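You operate a simulated robot arm through the tools that you are given. There is no shell and no other tool.

You are at the controls of a simulated robot arm. One attempt, no reset.

## Task
Wind the film back, put that reel on its peg and load the 1952 reel.
Fine: wind back before the gate opens; gate shut at the end; the lamp stays on, the dials as they are. Where these are worked on the way, their far stop is far enough and under half their travel is too little: film gate.

Only the result counts: the job must be done as asked and must still hold three seconds after the hand-in. Knocking over, shifting, dropping, spilling or breaking anything else fails it.

## Robot
A 6-joint arm with a two-finger parallel gripper, fixed in place. Base frame: the origin is at the foot of the arm, x ahead of it, y to its left, z up; the work surface is at about z = 0.05. Lengths are in m, angles in degrees, forces in N, time in s.
With the tool pointing down near the work surface it reaches from about 0.22 to 0.58 m from the base axis. Its first joint turns from -166.0 to 166.0 degrees. Payload 1.5 kg.
The TCP is the grasp point between the finger pads, 0.03 m short of the fingertips. In the tool frame z runs along the fingers and y along their closing line. The gripper opens to 0.08 m. The fingers are 0.017 m wide and 0.012 m thick; the gripper's body (0.04 by 0.082 m) begins 0.08 m behind the TCP.
Orientation is that of the tool frame in the base frame, as [roll, pitch, yaw] about the fixed x, y, z axes, in that order (R = Rz(yaw) Ry(pitch) Rx(roll)). With the fingers straight down and closing along the base's y, the tool's x points along the base's -x, its y along +y and its z along -z.

## Interface
- The arm moves only by the tool nudge_tool. Its argument "moves" is a list of rows, each a list of 7 numbers: the gripper command, from -1 (fully open) to 1 (shut), values between in proportion, then the shift along the base's x, y, z in m, then the turn, a rotation vector about the base's x, y, z in degrees. In form: [[claw, x, y, z, rx, ry, rz], ...]. A call has 1 to 20 rows; each row shifts and turns the commanded pose from where the row before left it. A row lasts 0.2 s, in which the tool goes at most 0.05 m and 8.6 degrees; a call with a longer step from one row to the next is refused whole, and so is a gripper value outside its range. Where a pose cannot be reached the arm comes as near as it can. A force on the tool above 40 N (or 10 N above the force at the start of the call, whichever is more), or a blocked arm, ends the call early, and 0.2 s more pass. Each finger travels about 0.072 m/s and halts on what it meets, pressing with about 37 N; the grip force reading is that of the motor and also rises with nothing between the fingers. The clock runs only during rows and for 0.2 s after the last one: add rows that do not move to give the fingers time. The reply holds the time, the measured pose of the TCP, the force on the tool along the base axes, the opening and the grip force, in the units named above and with some noise, with the torque about the TCP (base axes, N m) and any sound that the robot's microphone picked up.
- Cameras (640 x 400 px; columns grow to the right, rows downward): "scene" is fixed at [0.0494, 0.5014, 0.7535]; the picture's right is [-0.83, -0.55, 0.00], its down [-0.39, 0.59, -0.70] and it looks along [0.39, -0.59, -0.71] (base axes); focal length 315 px, centre (320, 200). "wrist" rides on the gripper at [0.072, -0.007, -0.122] in the tool frame; the picture's right is [0.09, 1.00, 0.00], its down [-0.84, 0.08, -0.54] and it looks along [-0.54, 0.05, 0.84] (tool axes); focal length 238 px, centre (320, 200). There is no depth. A picture from a camera that has moved, and an enlarged one, comes with that camera's place and axes in the base frame and with its lens.
- grab_frame(camera): a new picture of that camera. It takes no simulated time.
- enlarge(camera, box): a new picture of the part [left, top, right, bottom] of that camera's present view, enlarged. It takes no simulated time.
- hand_in(): hands the job in; it is judged then, once.

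Places have to be worked out from the pictures, the camera data and where the tool is seen. Open the gripper and draw the arm clear of the work before you hand the job in, unless the task says otherwise.

The tools are called after "Request:" by a JSON object that holds its "name" and its "arguments". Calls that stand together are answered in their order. nudge_tool: Moves the arm, as the interface text tells. Its arguments: {"type":"object","properties":{"moves":{"type":"array","items":{"type":"array","items":{"type":"number"}}}},"required":["moves"]} The other tools are called the same way: grab_frame (camera) takes a picture; enlarge (camera, box) takes an enlarged picture of a part of a camera's view; hand_in () hands the job in.

At the start:

```text
time: 0.0
eef_pos: [0.4184, -0.0202, 0.32]
orientation: [-180.0, 0.0, -179.9]
wrist_force: [0.1, -0.1, -0.1]
torque: [0.01, 0.02, -0.02]
grip_width: 0.0802
gripper_force: 0.0
```

scene: 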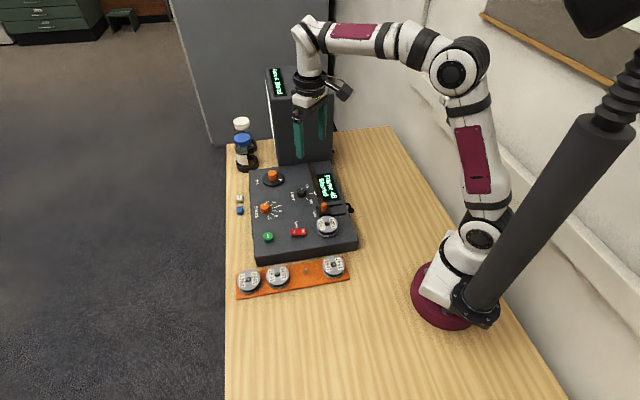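
wrist: 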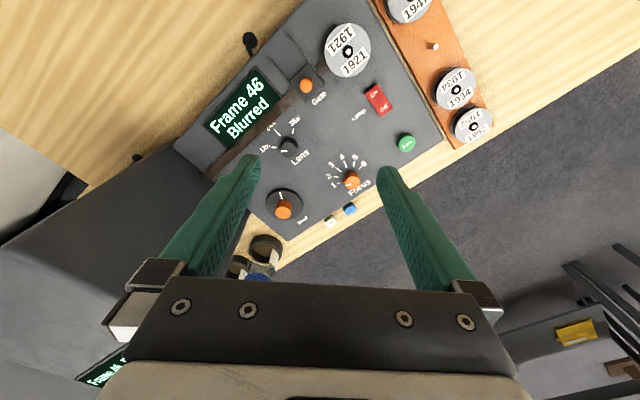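

I'll begin by looking more closely at the console from both cameras.

Request:
{"name": "enlarge", "arguments": {"camera": "scene", "box": [220, 150, 380, 310]}}

Request:
{"name": "enlarge", "arguments": {"camera": "wrist", "box": [180, 0, 500, 240]}}

Request:
{"name": "enlarge", "arguments": {"camera": "scene", "box": [220, 50, 380, 210]}}

```text
2.50 times, centred on (300, 230) of scene
camera zoom: at [0.0494, 0.5014, 0.7535], right [-0.83, -0.55, 0.0], down [-0.39, 0.59, -0.7], along [0.39, -0.59, -0.71], focal length 788 px, centre (370, 125)
```

zoom: 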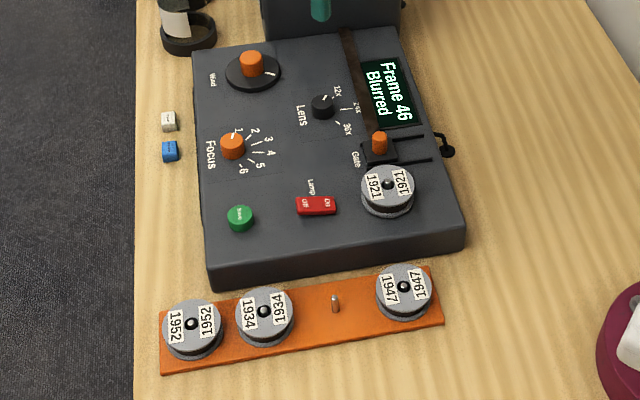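

```text
1.67 times, centred on (340, 120) of wrist
camera zoom: at [0.3464, -0.0274, 0.4425], right [-0.09, 1.0, 0.0], down [0.84, 0.08, 0.54], along [0.54, 0.05, -0.84], focal length 397 px, centre (287, 333)
```

zoom: 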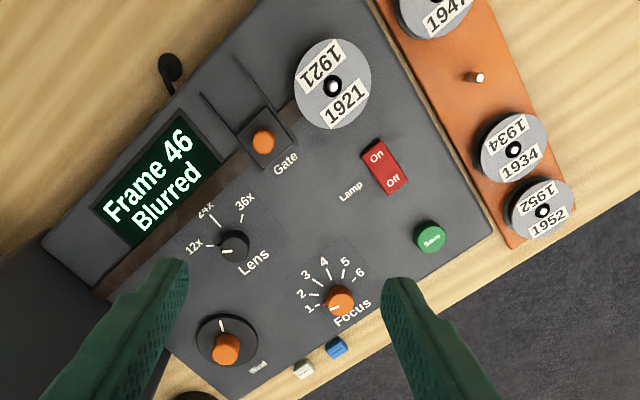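

```text
2.50 times, centred on (300, 130) of scene
camera zoom: at [0.0494, 0.5014, 0.7535], right [-0.83, -0.55, 0.0], down [-0.39, 0.59, -0.7], along [0.39, -0.59, -0.71], focal length 788 px, centre (370, 375)
```

zoom: 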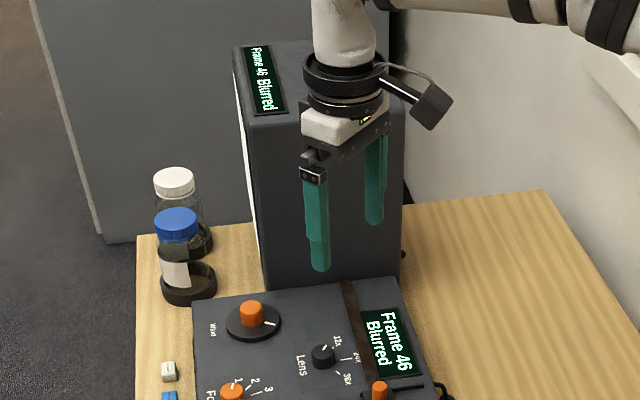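

Rough triangulation puts the console top near z≈0.07, the 1921 reel near (0.35, 0.01) and the wind knob near (0.60, -0.07). I'll zoom in on the individual items to refine these.

Request:
{"name": "enlarge", "arguments": {"camera": "wrist", "box": [240, 140, 400, 240]}}

Request:
{"name": "enlarge", "arguments": {"camera": "wrist", "box": [240, 0, 400, 100]}}

Request:
{"name": "enlarge", "arguments": {"camera": "scene", "box": [230, 160, 310, 210]}}

Request:
{"name": "enlarge", "arguments": {"camera": "scene", "box": [290, 190, 370, 240]}}

Request:
{"name": "enlarge", "arguments": {"camera": "scene", "box": [230, 240, 350, 310]}}

```text
4.00 times, centred on (320, 190) of wrist
camera zoom: at [0.3464, -0.0274, 0.4425], right [-0.09, 1.0, 0.0], down [0.84, 0.08, 0.54], along [0.54, 0.05, -0.84], focal length 953 px, centre (320, 240)
```

zoom: 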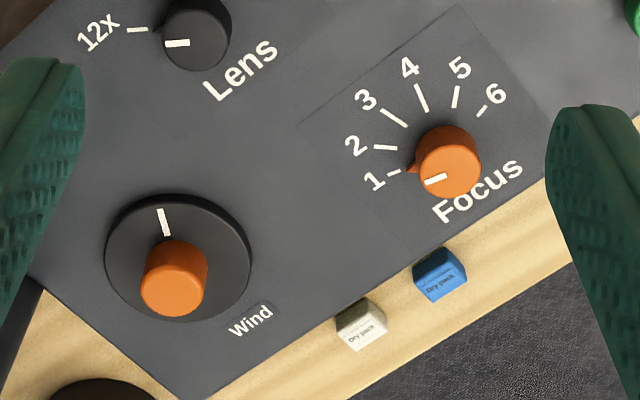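

```text
4.00 times, centred on (320, 50) of wrist
camera zoom: at [0.3464, -0.0274, 0.4425], right [-0.09, 1.0, 0.0], down [0.84, 0.08, 0.54], along [0.54, 0.05, -0.84], focal length 953 px, centre (320, 800)
```

zoom: 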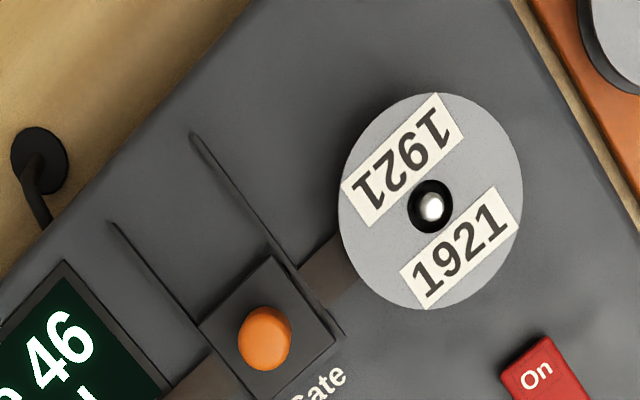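

```text
8.00 times, centred on (270, 185) of scene
camera zoom: at [0.0494, 0.5014, 0.7535], right [-0.83, -0.55, 0.0], down [-0.39, 0.59, -0.7], along [0.39, -0.59, -0.71], focal length 2521 px, centre (720, 320)
```

zoom: 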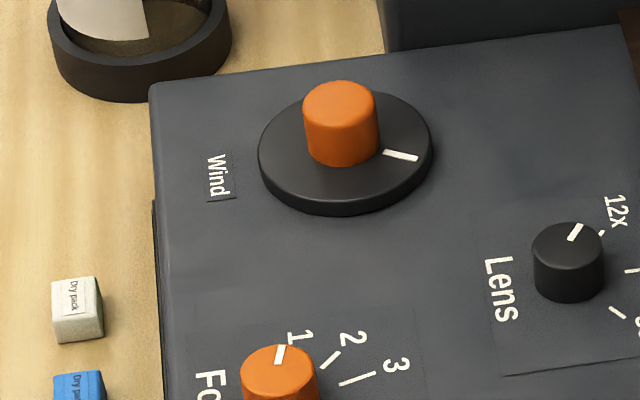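

```text
8.00 times, centred on (330, 215) of scene
camera zoom: at [0.0494, 0.5014, 0.7535], right [-0.83, -0.55, 0.0], down [-0.39, 0.59, -0.7], along [0.39, -0.59, -0.71], focal length 2521 px, centre (240, 80)
```

zoom: 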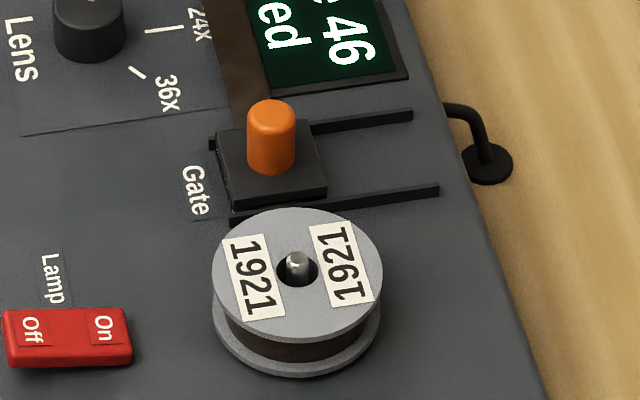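

```text
5.33 times, centred on (290, 275) of scene
camera zoom: at [0.0494, 0.5014, 0.7535], right [-0.83, -0.55, 0.0], down [-0.39, 0.59, -0.7], along [0.39, -0.59, -0.71], focal length 1680 px, centre (480, -200)
```

zoom: 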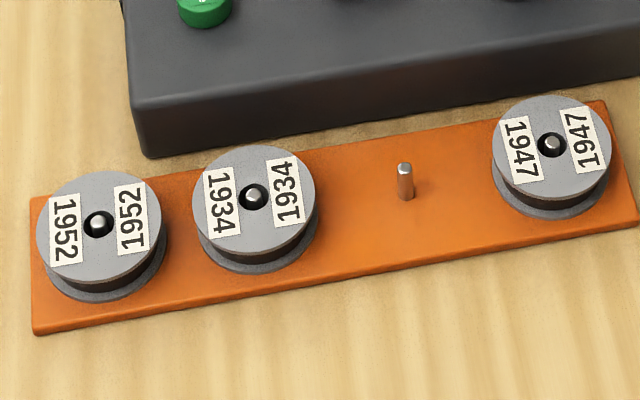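

The two cameras' triangulations disagree by a few centimetres, so I'll calibrate from motion instead. I'm moving the tool to about (0.36, 0.03, 0.24), still well above everything, and looking again.

Request:
{"name": "nudge_tool", "arguments": {"moves": [[-1, -0.03, 0.025, -0.04, 0, 0, 0], [-1, -0.03, 0.025, -0.04, 0, 0, 0], [-1, 0, 0, 0, 0, 0, 0], [-1, 0, 0, 0, 0, 0, 0]]}}

Request:
{"name": "grab_frame", "arguments": {"camera": "wrist"}}

Request:
{"name": "grab_frame", "arguments": {"camera": "scene"}}

Request:
{"name": "enlarge", "arguments": {"camera": "scene", "box": [220, 130, 380, 310]}}

```text
refused: row 1 steps farther than a row can; nothing moved
```

```text
taken
camera wrist: at [0.3464, -0.0274, 0.4425], right [-0.09, 1.0, 0.0], down [0.84, 0.08, 0.54], along [0.54, 0.05, -0.84], focal length 238 px, centre (320, 200)
```

wrist: 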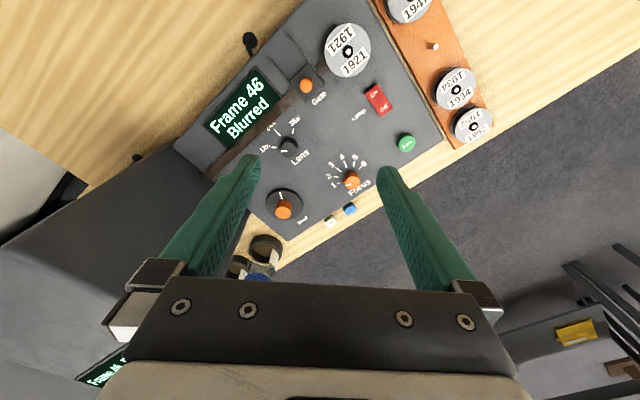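

```text
taken
```

scene: 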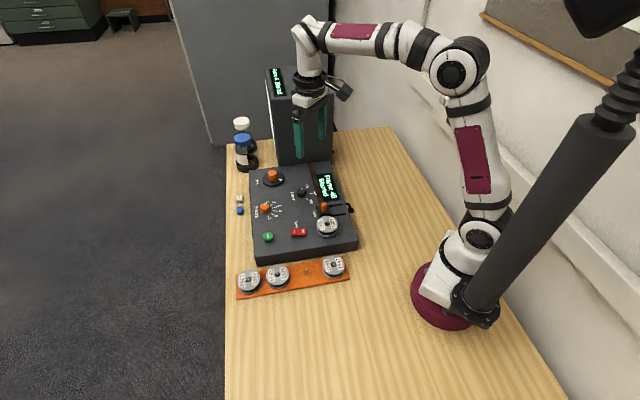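

```text
2.22 times, centred on (300, 220) of scene
camera zoom: at [0.0494, 0.5014, 0.7535], right [-0.83, -0.55, 0.0], down [-0.39, 0.59, -0.7], along [0.39, -0.59, -0.71], focal length 700 px, centre (364, 156)
```

zoom: 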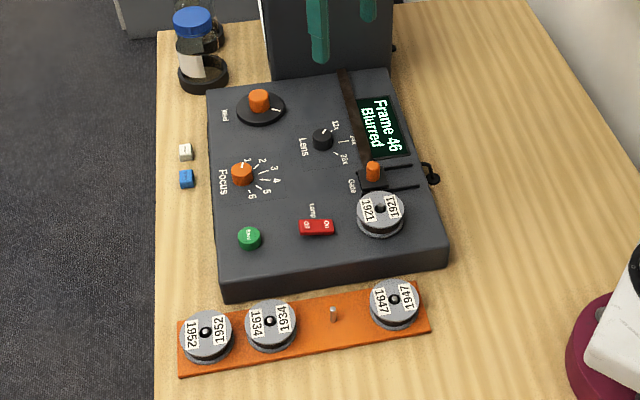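

A row is limited to 0.05 m in total length, so I'm splitting the same move into smaller rows.

Request:
{"name": "nudge_tool", "arguments": {"moves": [[-1, -0.02, 0.017, -0.027, 0, 0, 0], [-1, -0.02, 0.017, -0.027, 0, 0, 0], [-1, -0.02, 0.016, -0.026, 0, 0, 0], [-1, 0, 0, 0, 0, 0, 0], [-1, 0, 0, 0, 0, 0, 0]]}}

Request:
{"name": "grab_frame", "arguments": {"camera": "wrist"}}

Request:
{"name": "grab_frame", "arguments": {"camera": "scene"}}

```text
time: 1.2
eef_pos: [0.3591, 0.0307, 0.2394]
orientation: [-179.9, 0.2, -179.9]
wrist_force: [0.6, 0.9, -0.3]
torque: [0.04, -0.01, -0.01]
grip_width: 0.08
gripper_force: 0.1
```

```text
taken
camera wrist: at [0.2866, 0.0226, 0.3617], right [-0.09, 1.0, 0.0], down [0.84, 0.08, 0.54], along [0.54, 0.05, -0.84], focal length 238 px, centre (320, 200)
```

wrist: 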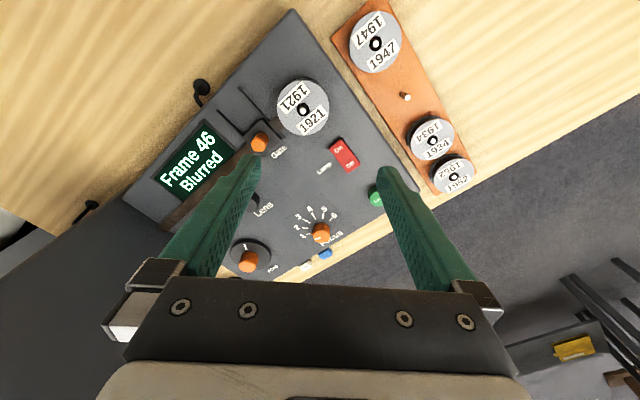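

```text
taken
```

scene: 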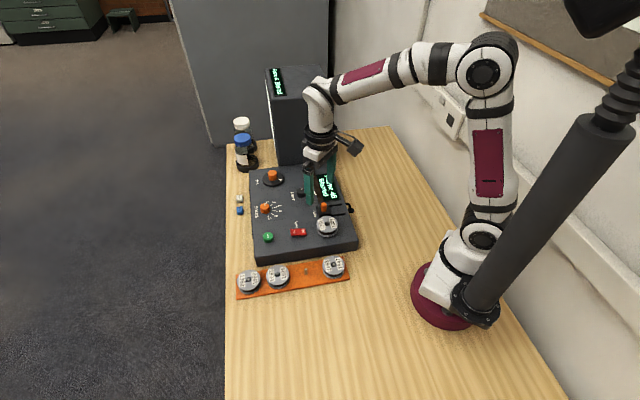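

Triangulating from the wrist camera's own motion puts the reel top at z≈0.072, so the console top is about 0.05 and the table about 0. The wind knob then sits at a radius of about 0.61, so I'll refine it from this view.

Request:
{"name": "enlarge", "arguments": {"camera": "wrist", "box": [220, 200, 380, 300]}}

Request:
{"name": "enlarge", "arguments": {"camera": "wrist", "box": [200, 60, 360, 160]}}

Request:
{"name": "enlarge", "arguments": {"camera": "wrist", "box": [320, 0, 500, 220]}}

```text
4.00 times, centred on (300, 250) of wrist
camera zoom: at [0.2866, 0.0226, 0.3617], right [-0.09, 1.0, 0.0], down [0.84, 0.08, 0.54], along [0.54, 0.05, -0.84], focal length 953 px, centre (400, 0)
```

zoom: 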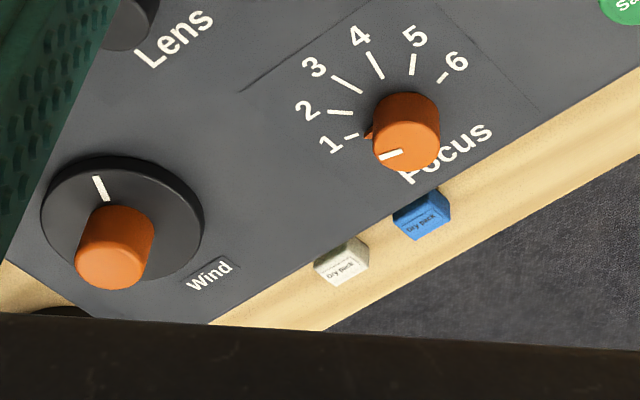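

```text
4.00 times, centred on (280, 110) of wrist
camera zoom: at [0.2866, 0.0226, 0.3617], right [-0.09, 1.0, 0.0], down [0.84, 0.08, 0.54], along [0.54, 0.05, -0.84], focal length 953 px, centre (480, 560)
```

zoom: 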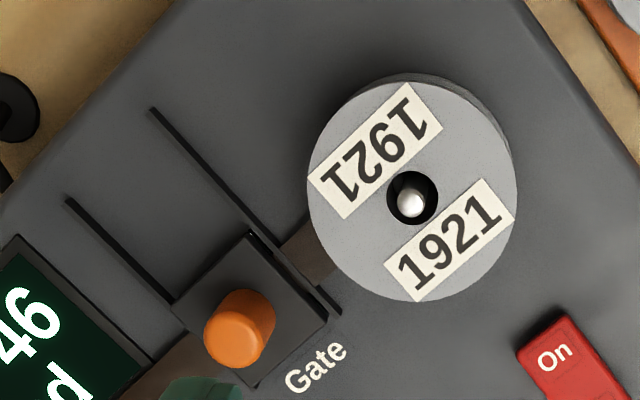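

```text
1.82 times, centred on (410, 110) of wrist
camera zoom: at [0.2866, 0.0226, 0.3617], right [-0.09, 1.0, 0.0], down [0.84, 0.08, 0.54], along [0.54, 0.05, -0.84], focal length 433 px, centre (156, 364)
```

zoom: 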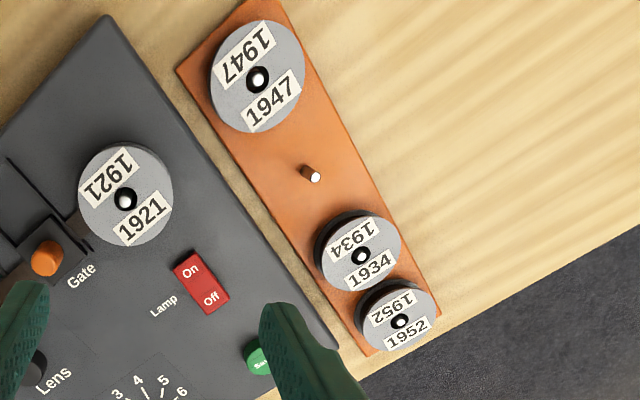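

The motion triangulation is now consistent:

| Item | Position |
|---|---|
| Wind knob | (0.61, -0.074), top z≈0.082, diameter 0.031 |
| Gate knob | (0.39, -0.041), top z≈0.087 |
| Spindle | (0.348, 0.008) |
| Empty peg | (0.331, 0.140) |
| 1952 reel | (0.4375, 0.246) |

I'm moving high over the wind knob to test how far the arm reaches.

Request:
{"name": "nudge_tool", "arguments": {"moves": [[-1, 0.041, -0.0174, -0.004, 0, 0, 0], [-1, 0.041, -0.0174, -0.004, 0, 0, 0], [-1, 0.041, -0.0174, -0.004, 0, 0, 0], [-1, 0.041, -0.0174, -0.004, 0, 0, 0], [-1, 0.041, -0.0174, -0.004, 0, 0, 0], [-1, 0.035, -0.0174, -0.004, 0, 0, 0], [-1, 0, 0, 0, 0, 0, 0], [-1, 0, 0, 0, 0, 0, 0]]}}

Request:
{"name": "grab_frame", "arguments": {"camera": "wrist"}}

Request:
{"name": "grab_frame", "arguments": {"camera": "scene"}}

```text
time: 3.0
eef_pos: [0.5619, -0.0706, 0.2086]
orientation: [-180.0, 0.1, -179.8]
wrist_force: [1.6, 0.0, -0.7]
torque: [0.02, 0.03, 0.03]
grip_width: 0.0799
gripper_force: 0.0
out of reach, approached as far as the arm can: row 5, 6
```

```text
taken
camera wrist: at [0.4882, -0.0786, 0.3299], right [-0.09, 1.0, 0.0], down [0.84, 0.08, 0.54], along [0.54, 0.05, -0.84], focal length 238 px, centre (320, 200)
```

wrist: 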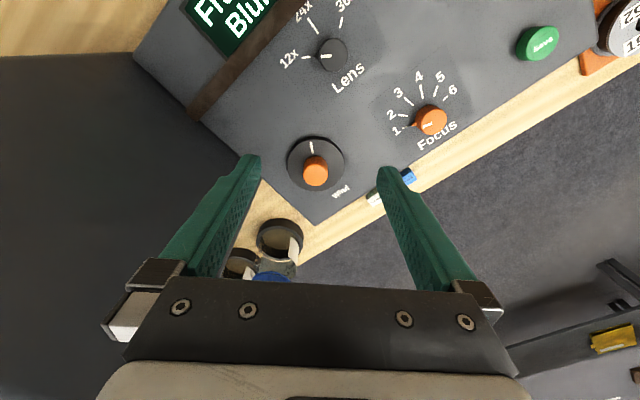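

```text
taken
```

scene: 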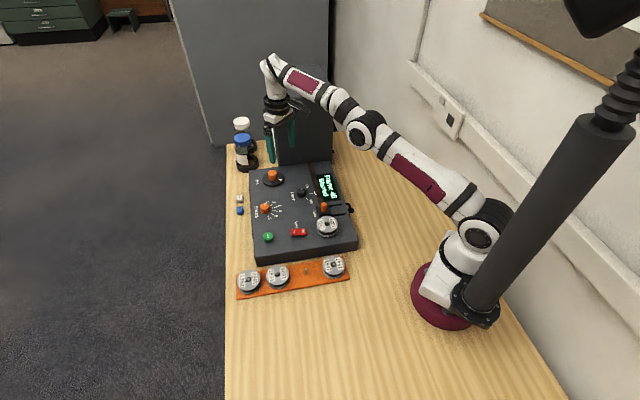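

Straight down the arm stops at r≈0.566, but the knob axis is at (0.609, -0.074). I'll tilt the tool about 25° outward, aligned with the radial direction, which should give enough reach.

Request:
{"name": "nudge_tool", "arguments": {"moves": [[-1, 0, 0, 0, 0, 0, -6.9], [-1, 0, 0, 0, -1.0, -8.27, 0], [-1, 0, 0, 0, -1.0, -8.27, 0], [-1, 0, 0, 0, -1.0, -8.27, 0], [-1, 0, 0, 0, 0, 0, 0], [-1, 0, 0, 0, 0, 0, 0]]}}

Request:
{"name": "grab_frame", "arguments": {"camera": "wrist"}}

```text
time: 4.4
eef_pos: [0.5595, -0.0693, 0.2097]
orientation: [179.9, 25.2, 173.2]
wrist_force: [0.5, 0.8, -0.3]
torque: [-0.01, -0.01, 0.03]
grip_width: 0.0801
gripper_force: 0.1
```

```text
taken
camera wrist: at [0.4435, -0.064, 0.2896], right [0.04, 1.0, -0.04], down [0.53, 0.01, 0.85], along [0.85, -0.05, -0.53], focal length 238 px, centre (320, 200)
```

wrist: 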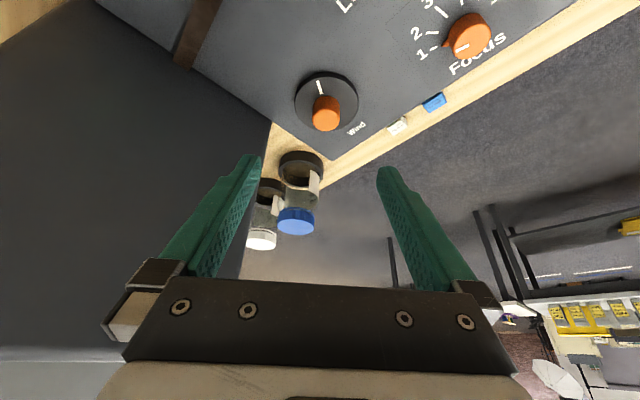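

The tilt was reached at (0.5595, -0.069, 0.21). Next I go to a pre-grasp just above the knob at about (0.601, -0.073, 0.142) and check the alignment.

Request:
{"name": "nudge_tool", "arguments": {"moves": [[-1, 0.021, -0.0018, -0.034, 0, 0, 0], [-1, 0.0205, -0.0017, -0.034, 0, 0, 0], [-1, 0, 0, 0, 0, 0, 0], [-1, 0, 0, 0, 0, 0, 0]]}}

Request:
{"name": "grab_frame", "arguments": {"camera": "wrist"}}

Request:
{"name": "enlarge", "arguments": {"camera": "scene", "box": [220, 50, 380, 210]}}

```text
time: 5.4
eef_pos: [0.6025, -0.0724, 0.1403]
orientation: [180.0, 25.0, 173.2]
wrist_force: [-0.3, 0.1, -0.1]
torque: [-0.01, 0.01, 0.02]
grip_width: 0.0803
gripper_force: 0.0
```

```text
taken
camera wrist: at [0.4849, -0.0671, 0.2222], right [0.04, 1.0, -0.04], down [0.53, 0.01, 0.85], along [0.85, -0.05, -0.53], focal length 238 px, centre (320, 200)
```

wrist: 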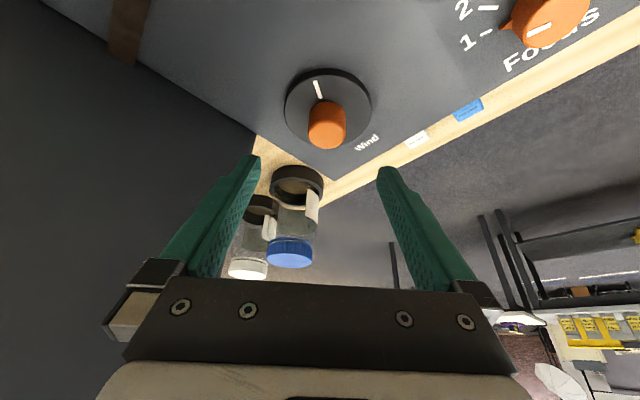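

```text
2.50 times, centred on (300, 130) of scene
camera zoom: at [0.0494, 0.5014, 0.7535], right [-0.83, -0.55, 0.0], down [-0.39, 0.59, -0.7], along [0.39, -0.59, -0.71], focal length 788 px, centre (370, 375)
```

zoom: 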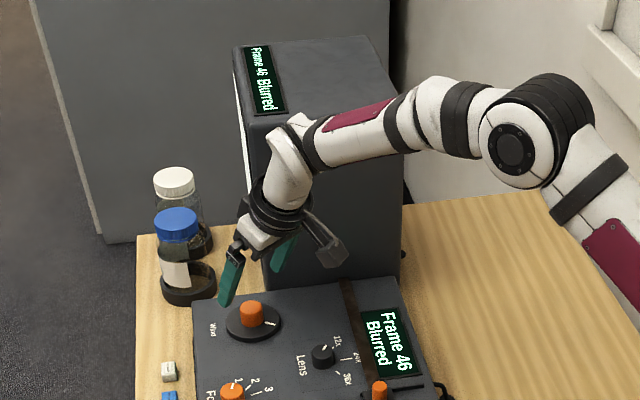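

The knob appears slightly right of the finger midline, so I'll zoom in to measure the lateral offset.

Request:
{"name": "enlarge", "arguments": {"camera": "wrist", "box": [240, 50, 400, 190]}}

```text
2.86 times, centred on (320, 120) of wrist
camera zoom: at [0.4849, -0.0671, 0.2222], right [0.04, 1.0, -0.04], down [0.53, 0.01, 0.85], along [0.85, -0.05, -0.53], focal length 681 px, centre (320, 429)
```

zoom: 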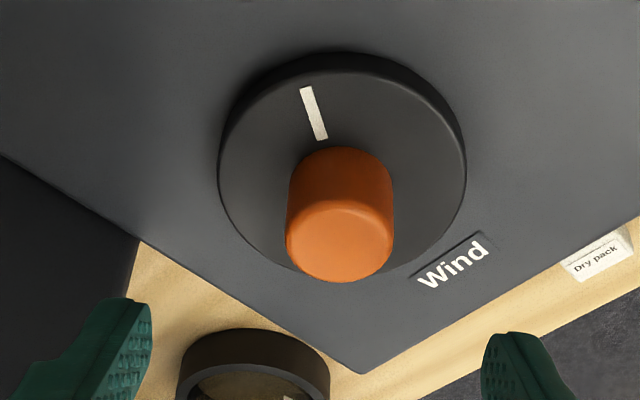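

The knob is about 3 mm to the tool's +y, so I'm correcting the axis to about (0.609, -0.070). I'll descend to z≈0.092 with the fingers open.

Request:
{"name": "nudge_tool", "arguments": {"moves": [[-1, -0.0015, 0.0032, -0.018, 0, 0, 0], [-1, 0, 0, -0.016, 0, 0, 0], [-1, 0, 0, -0.014, 0, 0, 0], [-1, 0, 0, 0, 0, 0, 0], [-1, 0, 0, 0, 0, 0, 0]]}}

Request:
{"name": "grab_frame", "arguments": {"camera": "wrist"}}

Request:
{"name": "enlarge", "arguments": {"camera": "scene", "box": [220, 130, 340, 210]}}

```text
time: 6.6
eef_pos: [0.6005, -0.0695, 0.0935]
orientation: [-180.0, 25.1, 173.2]
wrist_force: [0.3, 0.8, 0.0]
torque: [0.02, -0.01, 0.03]
grip_width: 0.0801
gripper_force: 0.1
```

```text
taken
camera wrist: at [0.4832, -0.0639, 0.1738], right [0.04, 1.0, -0.04], down [0.53, 0.01, 0.85], along [0.85, -0.05, -0.53], focal length 238 px, centre (320, 200)
```

wrist: 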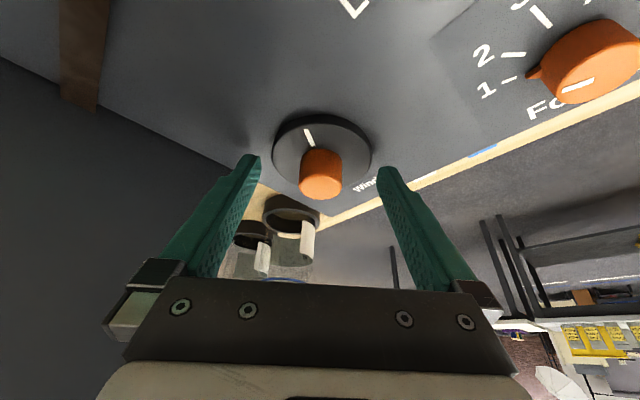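

```text
5.00 times, centred on (280, 170) of scene
camera zoom: at [0.0494, 0.5014, 0.7535], right [-0.83, -0.55, 0.0], down [-0.39, 0.59, -0.7], along [0.39, -0.59, -0.71], focal length 1575 px, centre (520, 350)
```

zoom: 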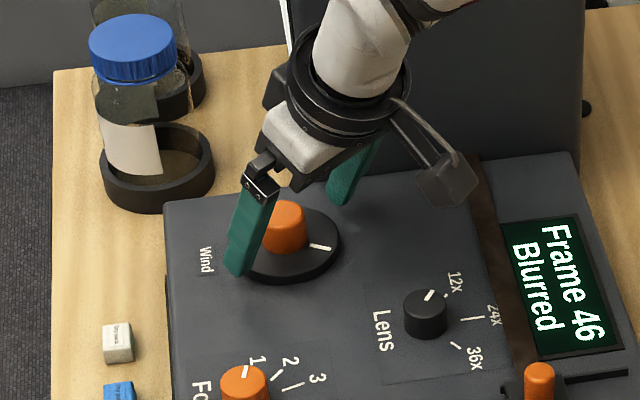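

The fingers now straddle the knob, which looks centred. I'm closing to grip it.

Request:
{"name": "nudge_tool", "arguments": {"moves": [[0.2, 0, 0, 0, 0, 0, 0], [1, 0, 0, 0, 0, 0, 0], [1, 0, 0, 0, 0, 0, 0], [1, 0, 0, 0, 0, 0, 0]]}}

Request:
{"name": "grab_frame", "arguments": {"camera": "wrist"}}

```text
time: 7.6
eef_pos: [0.6005, -0.0684, 0.0933]
orientation: [179.9, 25.1, 173.1]
wrist_force: [2.3, 11.8, -0.2]
torque: [0.34, -0.11, 0.2]
grip_width: 0.029
gripper_force: 39.1
```

```text
taken
camera wrist: at [0.4833, -0.0632, 0.1739], right [0.04, 1.0, -0.04], down [0.53, 0.01, 0.85], along [0.85, -0.05, -0.53], focal length 238 px, centre (320, 200)
```

wrist: 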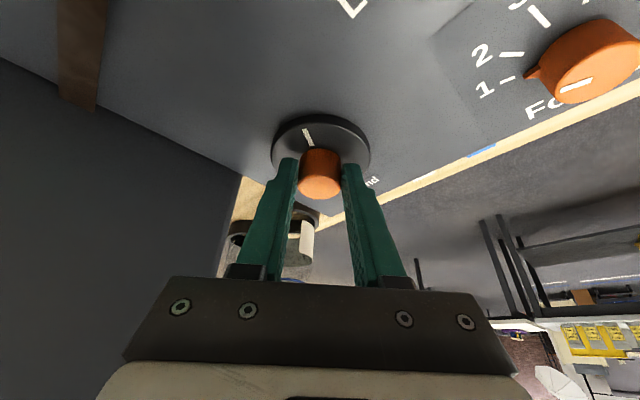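

The grip is on at 0.029 m, with some side force that indicates about 1 mm of offset. I'll shift +y slightly, make a small test twist of +16° about the vertical axis and read the frame counter.

Request:
{"name": "nudge_tool", "arguments": {"moves": [[1, 0, 0.0012, 0, 0, 0, 0], [1, 0.0001, -0.0012, 0, 0, 0, 8], [1, 0.0002, -0.0012, 0, 0, 0, 8], [1, 0, 0, 0, 0, 0, 0]]}}

Request:
{"name": "enlarge", "arguments": {"camera": "scene", "box": [220, 130, 380, 240]}}

Request:
{"name": "grab_frame", "arguments": {"camera": "wrist"}}

```text
time: 8.6
eef_pos: [0.6012, -0.0732, 0.0938]
orientation: [-179.9, 25.2, -170.7]
wrist_force: [-6.8, -21.1, 4.7]
torque: [-0.43, 0.16, -0.32]
grip_width: 0.0293
gripper_force: 38.8
```

```text
3.64 times, centred on (300, 185) of scene
camera zoom: at [0.0494, 0.5014, 0.7535], right [-0.83, -0.55, 0.0], down [-0.39, 0.59, -0.7], along [0.39, -0.59, -0.71], focal length 1146 px, centre (393, 254)
```

zoom: 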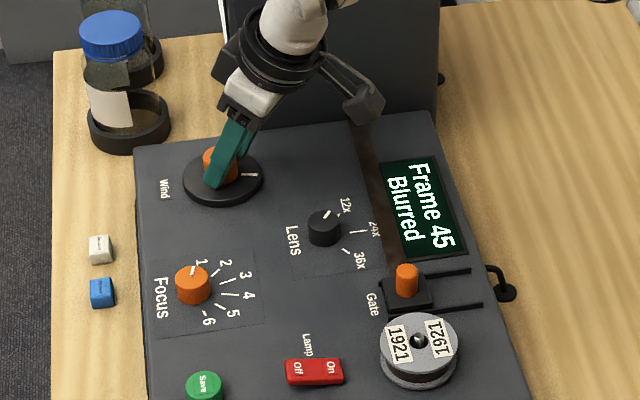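

```text
taken
camera wrist: at [0.4858, -0.0994, 0.1739], right [-0.24, 0.97, -0.04], down [0.51, 0.16, 0.85], along [0.83, 0.18, -0.53], focal length 238 px, centre (320, 200)
```

wrist: 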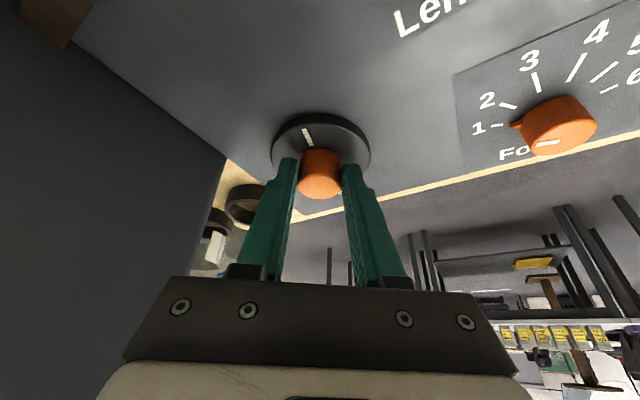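

The counter went from 46 to 45, so +rz (counter-clockwise) winds back. The side force suggests my pivot estimate is a bit off, so I'll zoom in to refine the axis position before more turning.

Request:
{"name": "enlarge", "arguments": {"camera": "wrist", "box": [260, 100, 380, 200]}}

Request:
{"name": "enlarge", "arguments": {"camera": "scene", "box": [240, 150, 310, 200]}}

```text
4.00 times, centred on (320, 150) of wrist
camera zoom: at [0.4858, -0.0994, 0.1739], right [-0.24, 0.97, -0.04], down [0.51, 0.16, 0.85], along [0.83, 0.18, -0.53], focal length 953 px, centre (320, 400)
```

zoom: 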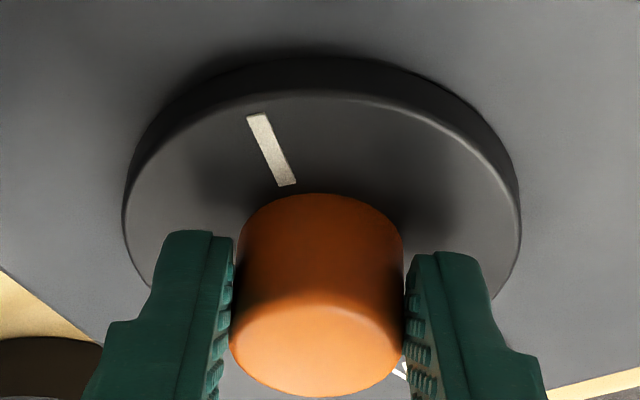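

```text
8.00 times, centred on (275, 175) of scene
camera zoom: at [0.0494, 0.5014, 0.7535], right [-0.83, -0.55, 0.0], down [-0.39, 0.59, -0.7], along [0.39, -0.59, -0.71], focal length 2521 px, centre (680, 400)
```

zoom: 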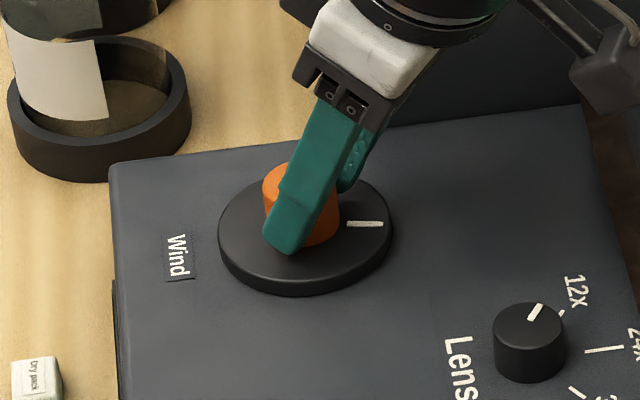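

The knob turns with the grip. I'm re-estimating the axis at about (0.613, -0.0706), roughly 12 mm ahead of the TCP, and continuing counter-clockwise 40° around that pivot.

Request:
{"name": "nudge_tool", "arguments": {"moves": [[1, 0.0004, -0.0018, 0, 0, 0, 0], [1, 0.0003, -0.0017, 0, 0, 0, 8], [1, 0.0007, -0.0015, 0, 0, 0, 8], [1, 0.0008, -0.0015, 0, 0, 0, 8], [1, 0.001, -0.0013, 0, 0, 0, 8], [1, 0.0012, -0.0012, 0, 0, 0, 8], [1, 0, 0, 0, 0, 0, 0]]}}

Request:
{"name": "enlarge", "arguments": {"camera": "scene", "box": [220, 130, 380, 240]}}

Request:
{"name": "grab_frame", "arguments": {"camera": "wrist"}}

```text
time: 10.2
eef_pos: [0.6047, -0.0812, 0.094]
orientation: [-179.7, 25.1, -130.5]
wrist_force: [23.3, -19.5, -8.8]
torque: [-0.76, -0.43, -0.44]
grip_width: 0.0291
gripper_force: 39.2
```

```text
3.64 times, centred on (300, 185) of scene
camera zoom: at [0.0494, 0.5014, 0.7535], right [-0.83, -0.55, 0.0], down [-0.39, 0.59, -0.7], along [0.39, -0.59, -0.71], focal length 1146 px, centre (393, 254)
```

zoom: 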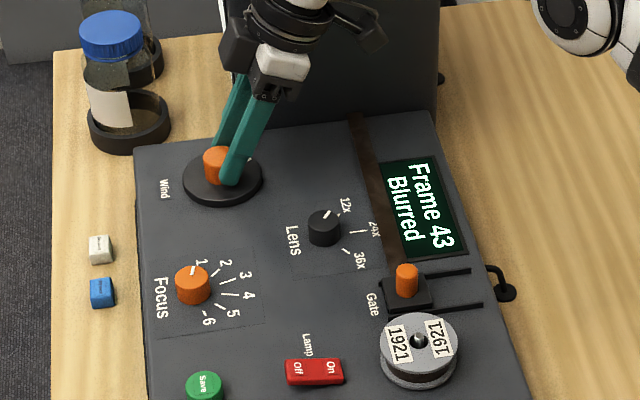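

```text
taken
camera wrist: at [0.5342, -0.1753, 0.174], right [-0.81, 0.59, -0.04], down [0.28, 0.45, 0.85], along [0.52, 0.67, -0.53], focal length 238 px, centre (320, 200)
```

wrist: 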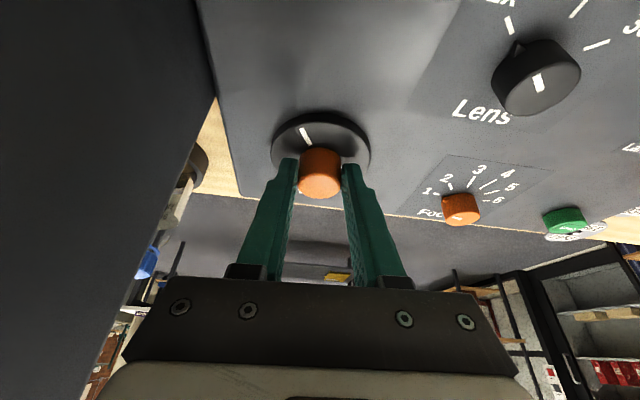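

Counter is at 43 after 56°, so roughly 18° per frame, and the knob axis refines to (0.614, -0.0703) with the pivot 14 mm ahead of the TCP. I'll ratchet: ease open to about 0.05, swing back 104° around the knob, and re-grip.

Request:
{"name": "nudge_tool", "arguments": {"moves": [[-0.25, -0.0005, -0.0013, 0, 0, 0, 0], [-0.25, 0, 0, 0, 0, 0, 0], [-0.25, -0.0014, 0.0013, 0, 0, 0, -8], [-0.25, -0.0012, 0.0016, 0, 0, 0, -8], [-0.25, -0.0009, 0.0018, 0, 0, 0, -8], [-0.25, -0.0008, 0.0018, 0, 0, 0, -8], [-0.25, -0.0004, 0.0019, 0, 0, 0, -8], [-0.25, -0.0002, 0.002, 0, 0, 0, -8], [-0.25, 0.0001, 0.002, 0, 0, 0, -8], [-0.25, 0.0004, 0.0019, 0, 0, 0, -8], [-0.25, 0.0006, 0.0019, 0, 0, 0, -8], [-0.25, 0.0009, 0.0018, 0, 0, 0, -8], [-0.25, 0.0011, 0.0016, 0, 0, 0, -8], [-0.25, 0.0014, 0.0015, 0, 0, 0, -8], [-0.25, 0.0015, 0.0012, 0, 0, 0, -8], [-0.25, 0, 0, 0, 0, 0, 0]]}}

Request:
{"name": "grab_frame", "arguments": {"camera": "wrist"}}

Request:
{"name": "grab_frame", "arguments": {"camera": "scene"}}

Request:
{"name": "enlarge", "arguments": {"camera": "scene", "box": [220, 130, 380, 240]}}

```text
time: 13.6
eef_pos: [0.6048, -0.0581, 0.0949]
orientation: [180.0, 25.2, 125.1]
wrist_force: [-1.0, 0.3, -0.3]
torque: [0.0, -0.04, 0.02]
grip_width: 0.0501
gripper_force: 0.1
```

```text
taken
camera wrist: at [0.5332, 0.0313, 0.1739], right [0.77, 0.64, -0.04], down [0.37, -0.39, 0.85], along [0.53, -0.66, -0.53], focal length 238 px, centre (320, 200)
```

wrist: 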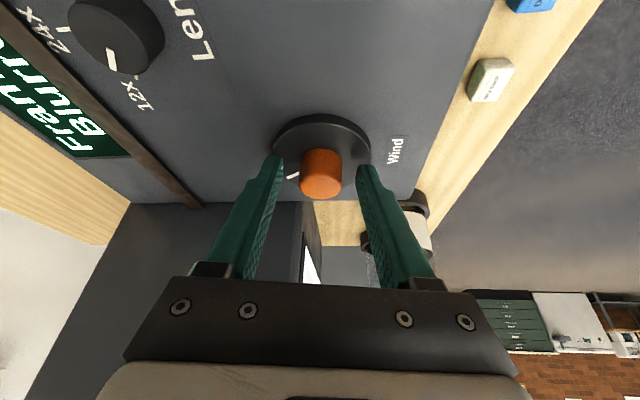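

```text
taken
```

scene: 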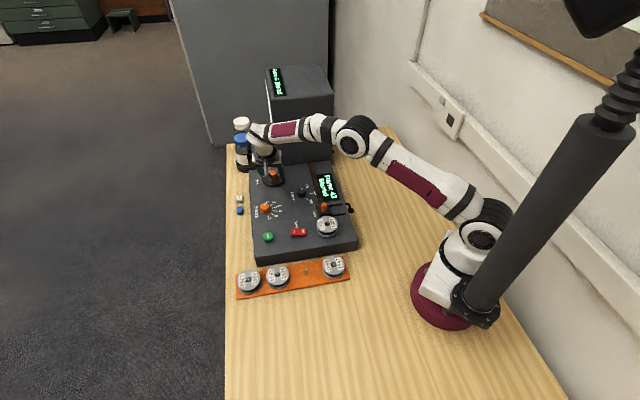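

```text
3.64 times, centred on (300, 185) of scene
camera zoom: at [0.0494, 0.5014, 0.7535], right [-0.83, -0.55, 0.0], down [-0.39, 0.59, -0.7], along [0.39, -0.59, -0.71], focal length 1146 px, centre (393, 254)
```

zoom: 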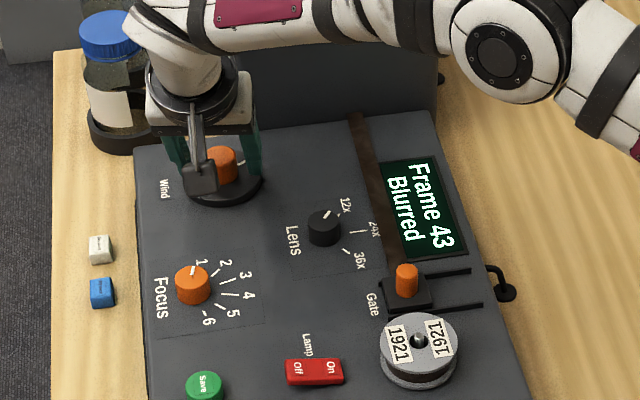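

The knob held at frame 43 and the swing back went cleanly. Now I grip and twist +104° about the refined axis.

Request:
{"name": "nudge_tool", "arguments": {"moves": [[1, 0, 0, 0, 0, 0, 0], [1, 0, 0, 0, 0, 0, 0], [1, -0.0015, -0.0012, 0, 0, 0, 8], [1, -0.0014, -0.0015, 0, 0, 0, 8], [1, -0.0011, -0.0016, 0, 0, 0, 8], [1, -0.0009, -0.0018, 0, 0, 0, 8], [1, -0.0006, -0.0019, 0, 0, 0, 8], [1, -0.0004, -0.0019, 0, 0, 0, 8], [1, -0.0001, -0.002, 0, 0, 0, 8], [1, 0.0002, -0.002, 0, 0, 0, 8], [1, 0.0004, -0.0019, 0, 0, 0, 8], [1, 0.0008, -0.0018, 0, 0, 0, 8], [1, 0.0009, -0.0018, 0, 0, 0, 8], [1, 0.0012, -0.0016, 0, 0, 0, 8], [1, 0.0014, -0.0013, 0, 0, 0, 8], [1, 0, 0, 0, 0, 0, 0]]}}

Request:
{"name": "enlarge", "arguments": {"camera": "scene", "box": [220, 130, 380, 240]}}

Request:
{"name": "grab_frame", "arguments": {"camera": "wrist"}}

```text
time: 17.0
eef_pos: [0.6035, -0.0825, 0.0916]
orientation: [-179.9, 25.1, -130.7]
wrist_force: [8.7, -16.3, -8.6]
torque: [-0.06, -0.44, -0.6]
grip_width: 0.0291
gripper_force: 39.3
```

```text
3.64 times, centred on (300, 185) of scene
camera zoom: at [0.0494, 0.5014, 0.7535], right [-0.83, -0.55, 0.0], down [-0.39, 0.59, -0.7], along [0.39, -0.59, -0.71], focal length 1146 px, centre (393, 254)
```

zoom: 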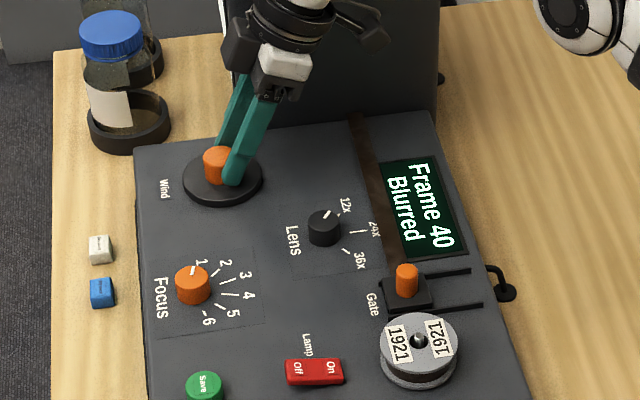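

```text
taken
camera wrist: at [0.533, -0.177, 0.1734], right [-0.81, 0.59, -0.04], down [0.29, 0.45, 0.85], along [0.51, 0.67, -0.53], focal length 238 px, centre (320, 200)
```

wrist: 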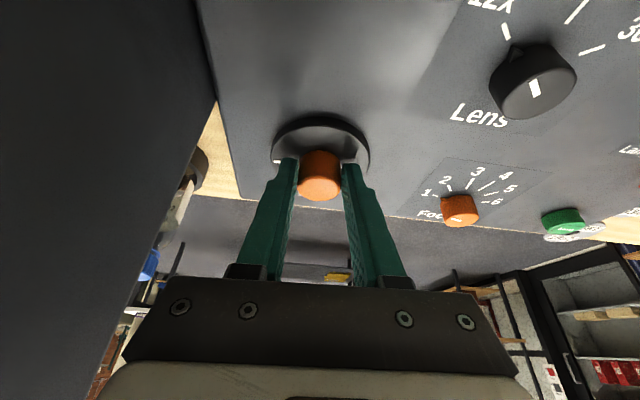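

Only 3 frames came from 104°, and the index mark shows the knob slipped about 30° in the pads because the grip was near the pad edge. I'll re-grip 4 mm further forward and 2 mm lower with a longer close, then do a 68° stroke in one call.

Request:
{"name": "nudge_tool", "arguments": {"moves": [[-0.25, 0, 0, 0, 0, 0, 0], [-0.25, 0.0017, 0.004, -0.001, 0, 0, -8.5], [-0.25, -0.0009, 0.0012, -0.001, 0, 0, -8.5], [-0.25, -0.0007, 0.0013, 0, 0, 0, -8.5], [-0.25, -0.0004, 0.0014, 0, 0, 0, -8.5], [-0.25, -0.0003, 0.0014, 0, 0, 0, -8.5], [-0.25, -0.0001, 0.0015, 0, 0, 0, -8.5], [-0.25, 0.0002, 0.0015, 0, 0, 0, -8.5], [-0.25, 0.0003, 0.0014, 0, 0, 0, -8.5], [1, 0, 0, 0, 0, 0, 0], [1, 0, 0, 0, 0, 0, 0], [1, 0, 0, 0, 0, 0, 0], [1, -0.0003, -0.0014, 0, 0, 0, 8.5], [1, -0.0002, -0.0015, 0, 0, 0, 8.5], [1, 0.0001, -0.0015, 0, 0, 0, 8.5], [1, 0.0003, -0.0014, 0, 0, 0, 8.5], [1, 0.0004, -0.0014, 0, 0, 0, 8.5], [1, 0.0007, -0.0013, 0, 0, 0, 8.5], [1, 0.0009, -0.0012, 0, 0, 0, 8.5], [1, 0.0011, -0.0011, 0, 0, 0, 8.5]]}}

Request:
{"name": "enlarge", "arguments": {"camera": "scene", "box": [220, 130, 380, 240]}}

Request:
{"name": "grab_frame", "arguments": {"camera": "wrist"}}

```text
time: 21.2
eef_pos: [0.608, -0.0794, 0.09]
orientation: [-180.0, 25.1, -130.6]
wrist_force: [3.3, -2.4, -2.5]
torque: [0.16, -0.24, -0.48]
grip_width: 0.0293
gripper_force: 38.9
```

```text
3.64 times, centred on (300, 185) of scene
camera zoom: at [0.0494, 0.5014, 0.7535], right [-0.83, -0.55, 0.0], down [-0.39, 0.59, -0.7], along [0.39, -0.59, -0.71], focal length 1146 px, centre (393, 254)
```

zoom: 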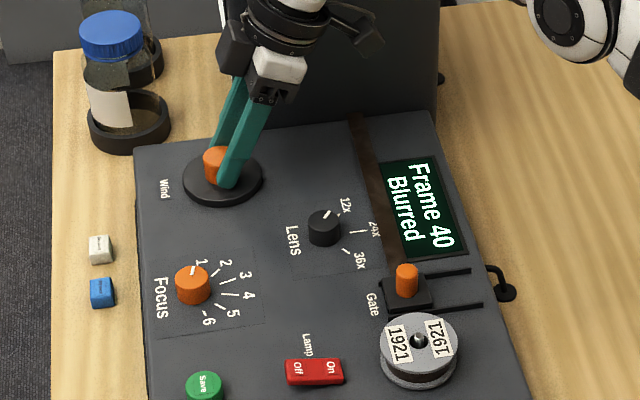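

```text
taken
camera wrist: at [0.5362, -0.1734, 0.1714], right [-0.81, 0.59, -0.04], down [0.29, 0.45, 0.85], along [0.51, 0.67, -0.53], focal length 238 px, centre (320, 200)
```

wrist: 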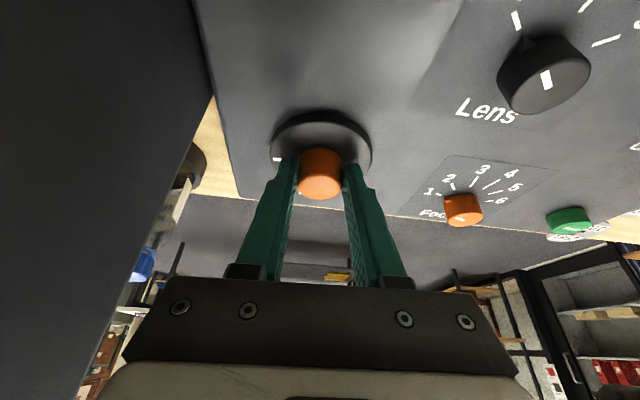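

The counter stayed at 40 with about 0.48 Nm resisting torque and little side force. Both strokes stalled at the same knob angle, so this looks like the wind-back end stop. I'll release, lift clear, and check that the knob stays there.

Request:
{"name": "nudge_tool", "arguments": {"moves": [[1, 0, 0, 0, 0, 0, -6], [-0.5, 0, 0, 0, 0, 0, 0], [-1, 0, 0, 0, 0, 0, 0], [-1, 0, 0, 0.02, 0, 0, 0], [-1, 0, 0, 0.035, 0, 0, 0], [-1, 0, 0, 0.04, 0, 0, -8], [-1, -0.01, 0, 0.03, 0, 0, -8], [-1, -0.02, 0, 0.02, 0, 0, -8], [-1, -0.02, 0, 0, 0, 0, -8], [-1, -0.02, 0, 0, 0, 0, -8], [-1, 0, 0, 0, 0, 0, 0]]}}

Request:
{"name": "grab_frame", "arguments": {"camera": "wrist"}}

Request:
{"name": "enlarge", "arguments": {"camera": "scene", "box": [220, 130, 380, 240]}}

```text
time: 23.6
eef_pos: [0.5375, -0.0782, 0.2375]
orientation: [179.9, 25.2, -176.9]
wrist_force: [0.2, -0.3, 0.2]
torque: [0.01, -0.03, -0.04]
grip_width: 0.0801
gripper_force: 0.1
```

```text
taken
camera wrist: at [0.4209, -0.0931, 0.3165], right [-0.14, 0.99, -0.04], down [0.52, 0.11, 0.85], along [0.84, 0.1, -0.53], focal length 238 px, centre (320, 200)
```

wrist: 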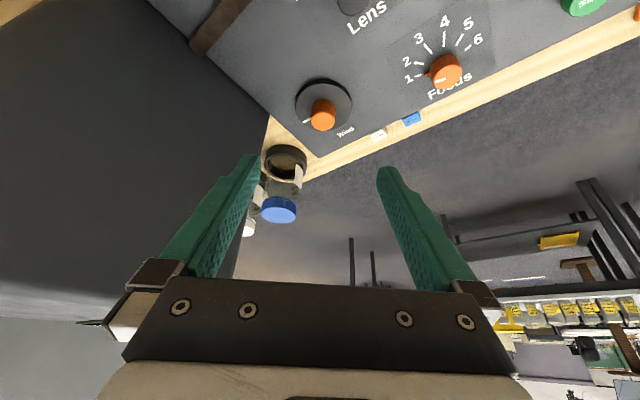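

```text
3.64 times, centred on (300, 185) of scene
camera zoom: at [0.0494, 0.5014, 0.7535], right [-0.83, -0.55, 0.0], down [-0.39, 0.59, -0.7], along [0.39, -0.59, -0.71], focal length 1146 px, centre (393, 254)
```

zoom: 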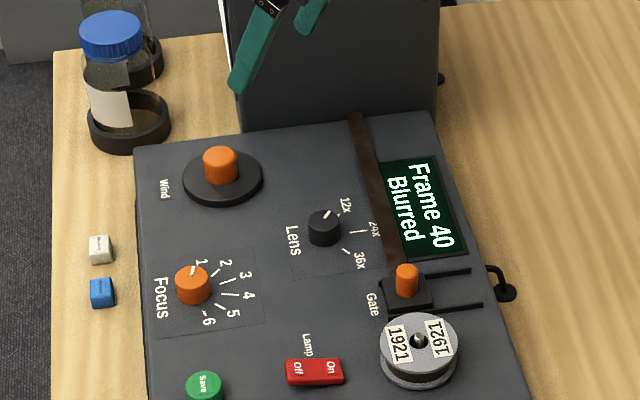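

Counter still reads 40. I'll check the index mark closely, since my small relief turn before releasing could have moved the knob slightly off its stop.

Request:
{"name": "enlarge", "arguments": {"camera": "wrist", "box": [270, 60, 380, 140]}}

Request:
{"name": "enlarge", "arguments": {"camera": "scene", "box": [245, 150, 305, 195]}}

```text
5.00 times, centred on (325, 100) of wrist
camera zoom: at [0.4209, -0.0931, 0.3165], right [-0.14, 0.99, -0.04], down [0.52, 0.11, 0.85], along [0.84, 0.1, -0.53], focal length 1192 px, centre (295, 700)
```

zoom: 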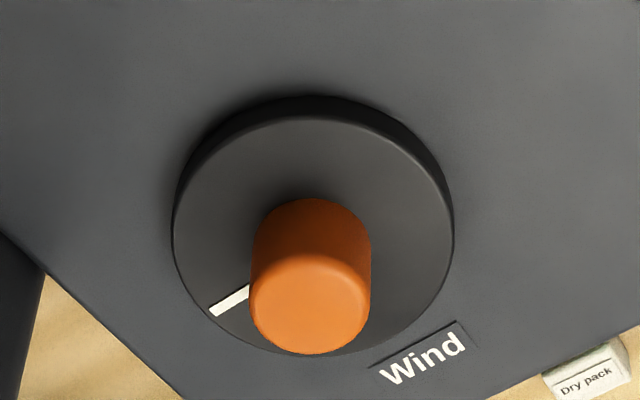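

```text
8.89 times, centred on (275, 172) of scene
camera zoom: at [0.0494, 0.5014, 0.7535], right [-0.83, -0.55, 0.0], down [-0.39, 0.59, -0.7], along [0.39, -0.59, -0.71], focal length 2801 px, centre (720, 444)
```

zoom: 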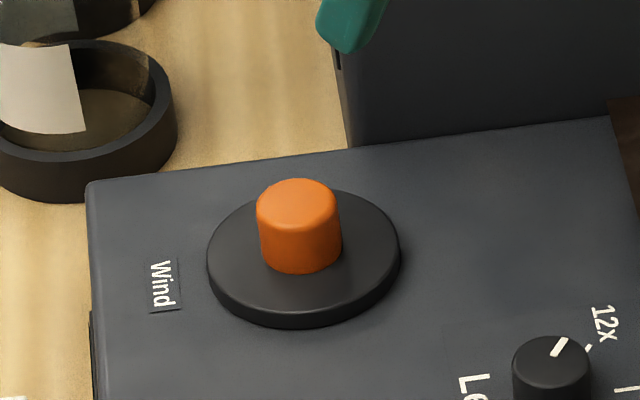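

The mark shows the knob at about 118° of rotation, against about 123° when it was held at the stop, so my relief turn backed it off by roughly 5°. I'll return and wind it firmly onto the stop again, this time releasing without a relief turn.

Request:
{"name": "nudge_tool", "arguments": {"moves": [[-1, 0.022, 0.0024, -0.032, 0, 0, 0], [-1, 0.022, 0.0024, -0.032, 0, 0, 0], [-1, 0.0225, 0.0023, -0.0335, 0, 0, 0], [-1, 0, 0, -0.02, 0, 0, 0], [-1, 0, 0, -0.018, 0, 0, 0], [-1, 0, 0, -0.0105, 0, 0, 0], [-1, 0, 0, 0, 0, 0, 0]]}}

Request:
{"name": "grab_frame", "arguments": {"camera": "wrist"}}

```text
time: 25.2
eef_pos: [0.6039, -0.0719, 0.0908]
orientation: [-179.9, 25.1, -176.7]
wrist_force: [0.8, 0.0, 0.3]
torque: [0.01, 0.01, 0.0]
grip_width: 0.08
gripper_force: 0.1
```

```text
taken
camera wrist: at [0.4878, -0.0862, 0.1709], right [-0.14, 0.99, -0.04], down [0.52, 0.11, 0.85], along [0.84, 0.1, -0.53], focal length 238 px, centre (320, 200)
```

wrist: 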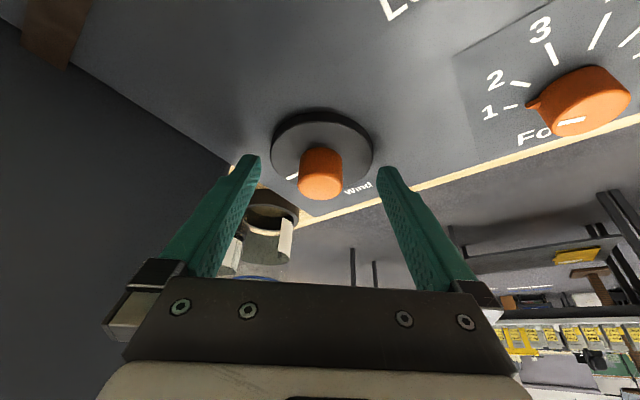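

The fingers are centred around the knob again. I grip, twist +32° into the stop and hold.

Request:
{"name": "nudge_tool", "arguments": {"moves": [[1, 0, 0, 0, 0, 0, 0], [1, 0, 0, 0, 0, 0, 0], [1, 0, 0, 0, 0, 0, 0], [1, 0, 0, 0, 0, 0, 0], [1, 0.0002, -0.0013, 0, 0, 0, 8], [1, 0.0004, -0.0014, 0, 0, 0, 8], [1, 0.0005, -0.0013, 0, 0, 0, 8], [1, 0.0007, -0.0012, 0, 0, 0, 8], [1, 0, 0, 0, 0, 0, 0], [1, 0, 0, 0, 0, 0, 0]]}}

Request:
{"name": "grab_frame", "arguments": {"camera": "wrist"}}

Request:
{"name": "enlarge", "arguments": {"camera": "scene", "box": [220, 130, 380, 240]}}

```text
time: 27.4
eef_pos: [0.606, -0.0775, 0.0912]
orientation: [-180.0, 25.2, -144.8]
wrist_force: [-5.7, -2.5, 6.0]
torque: [0.35, -0.19, -0.14]
grip_width: 0.0293
gripper_force: 38.6
```

```text
taken
camera wrist: at [0.5141, -0.1513, 0.1708], right [-0.64, 0.77, -0.04], down [0.39, 0.37, 0.85], along [0.66, 0.53, -0.53], focal length 238 px, centre (320, 200)
```

wrist: 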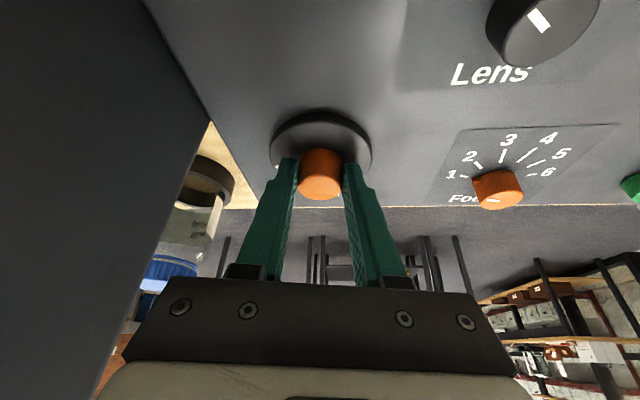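

```text
3.64 times, centred on (300, 185) of scene
camera zoom: at [0.0494, 0.5014, 0.7535], right [-0.83, -0.55, 0.0], down [-0.39, 0.59, -0.7], along [0.39, -0.59, -0.71], focal length 1146 px, centre (393, 254)
```

zoom: 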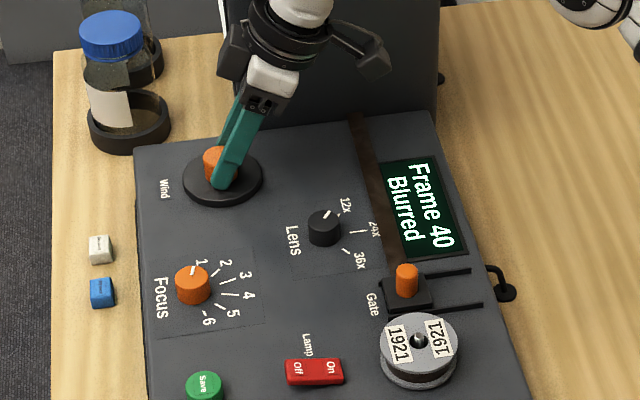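

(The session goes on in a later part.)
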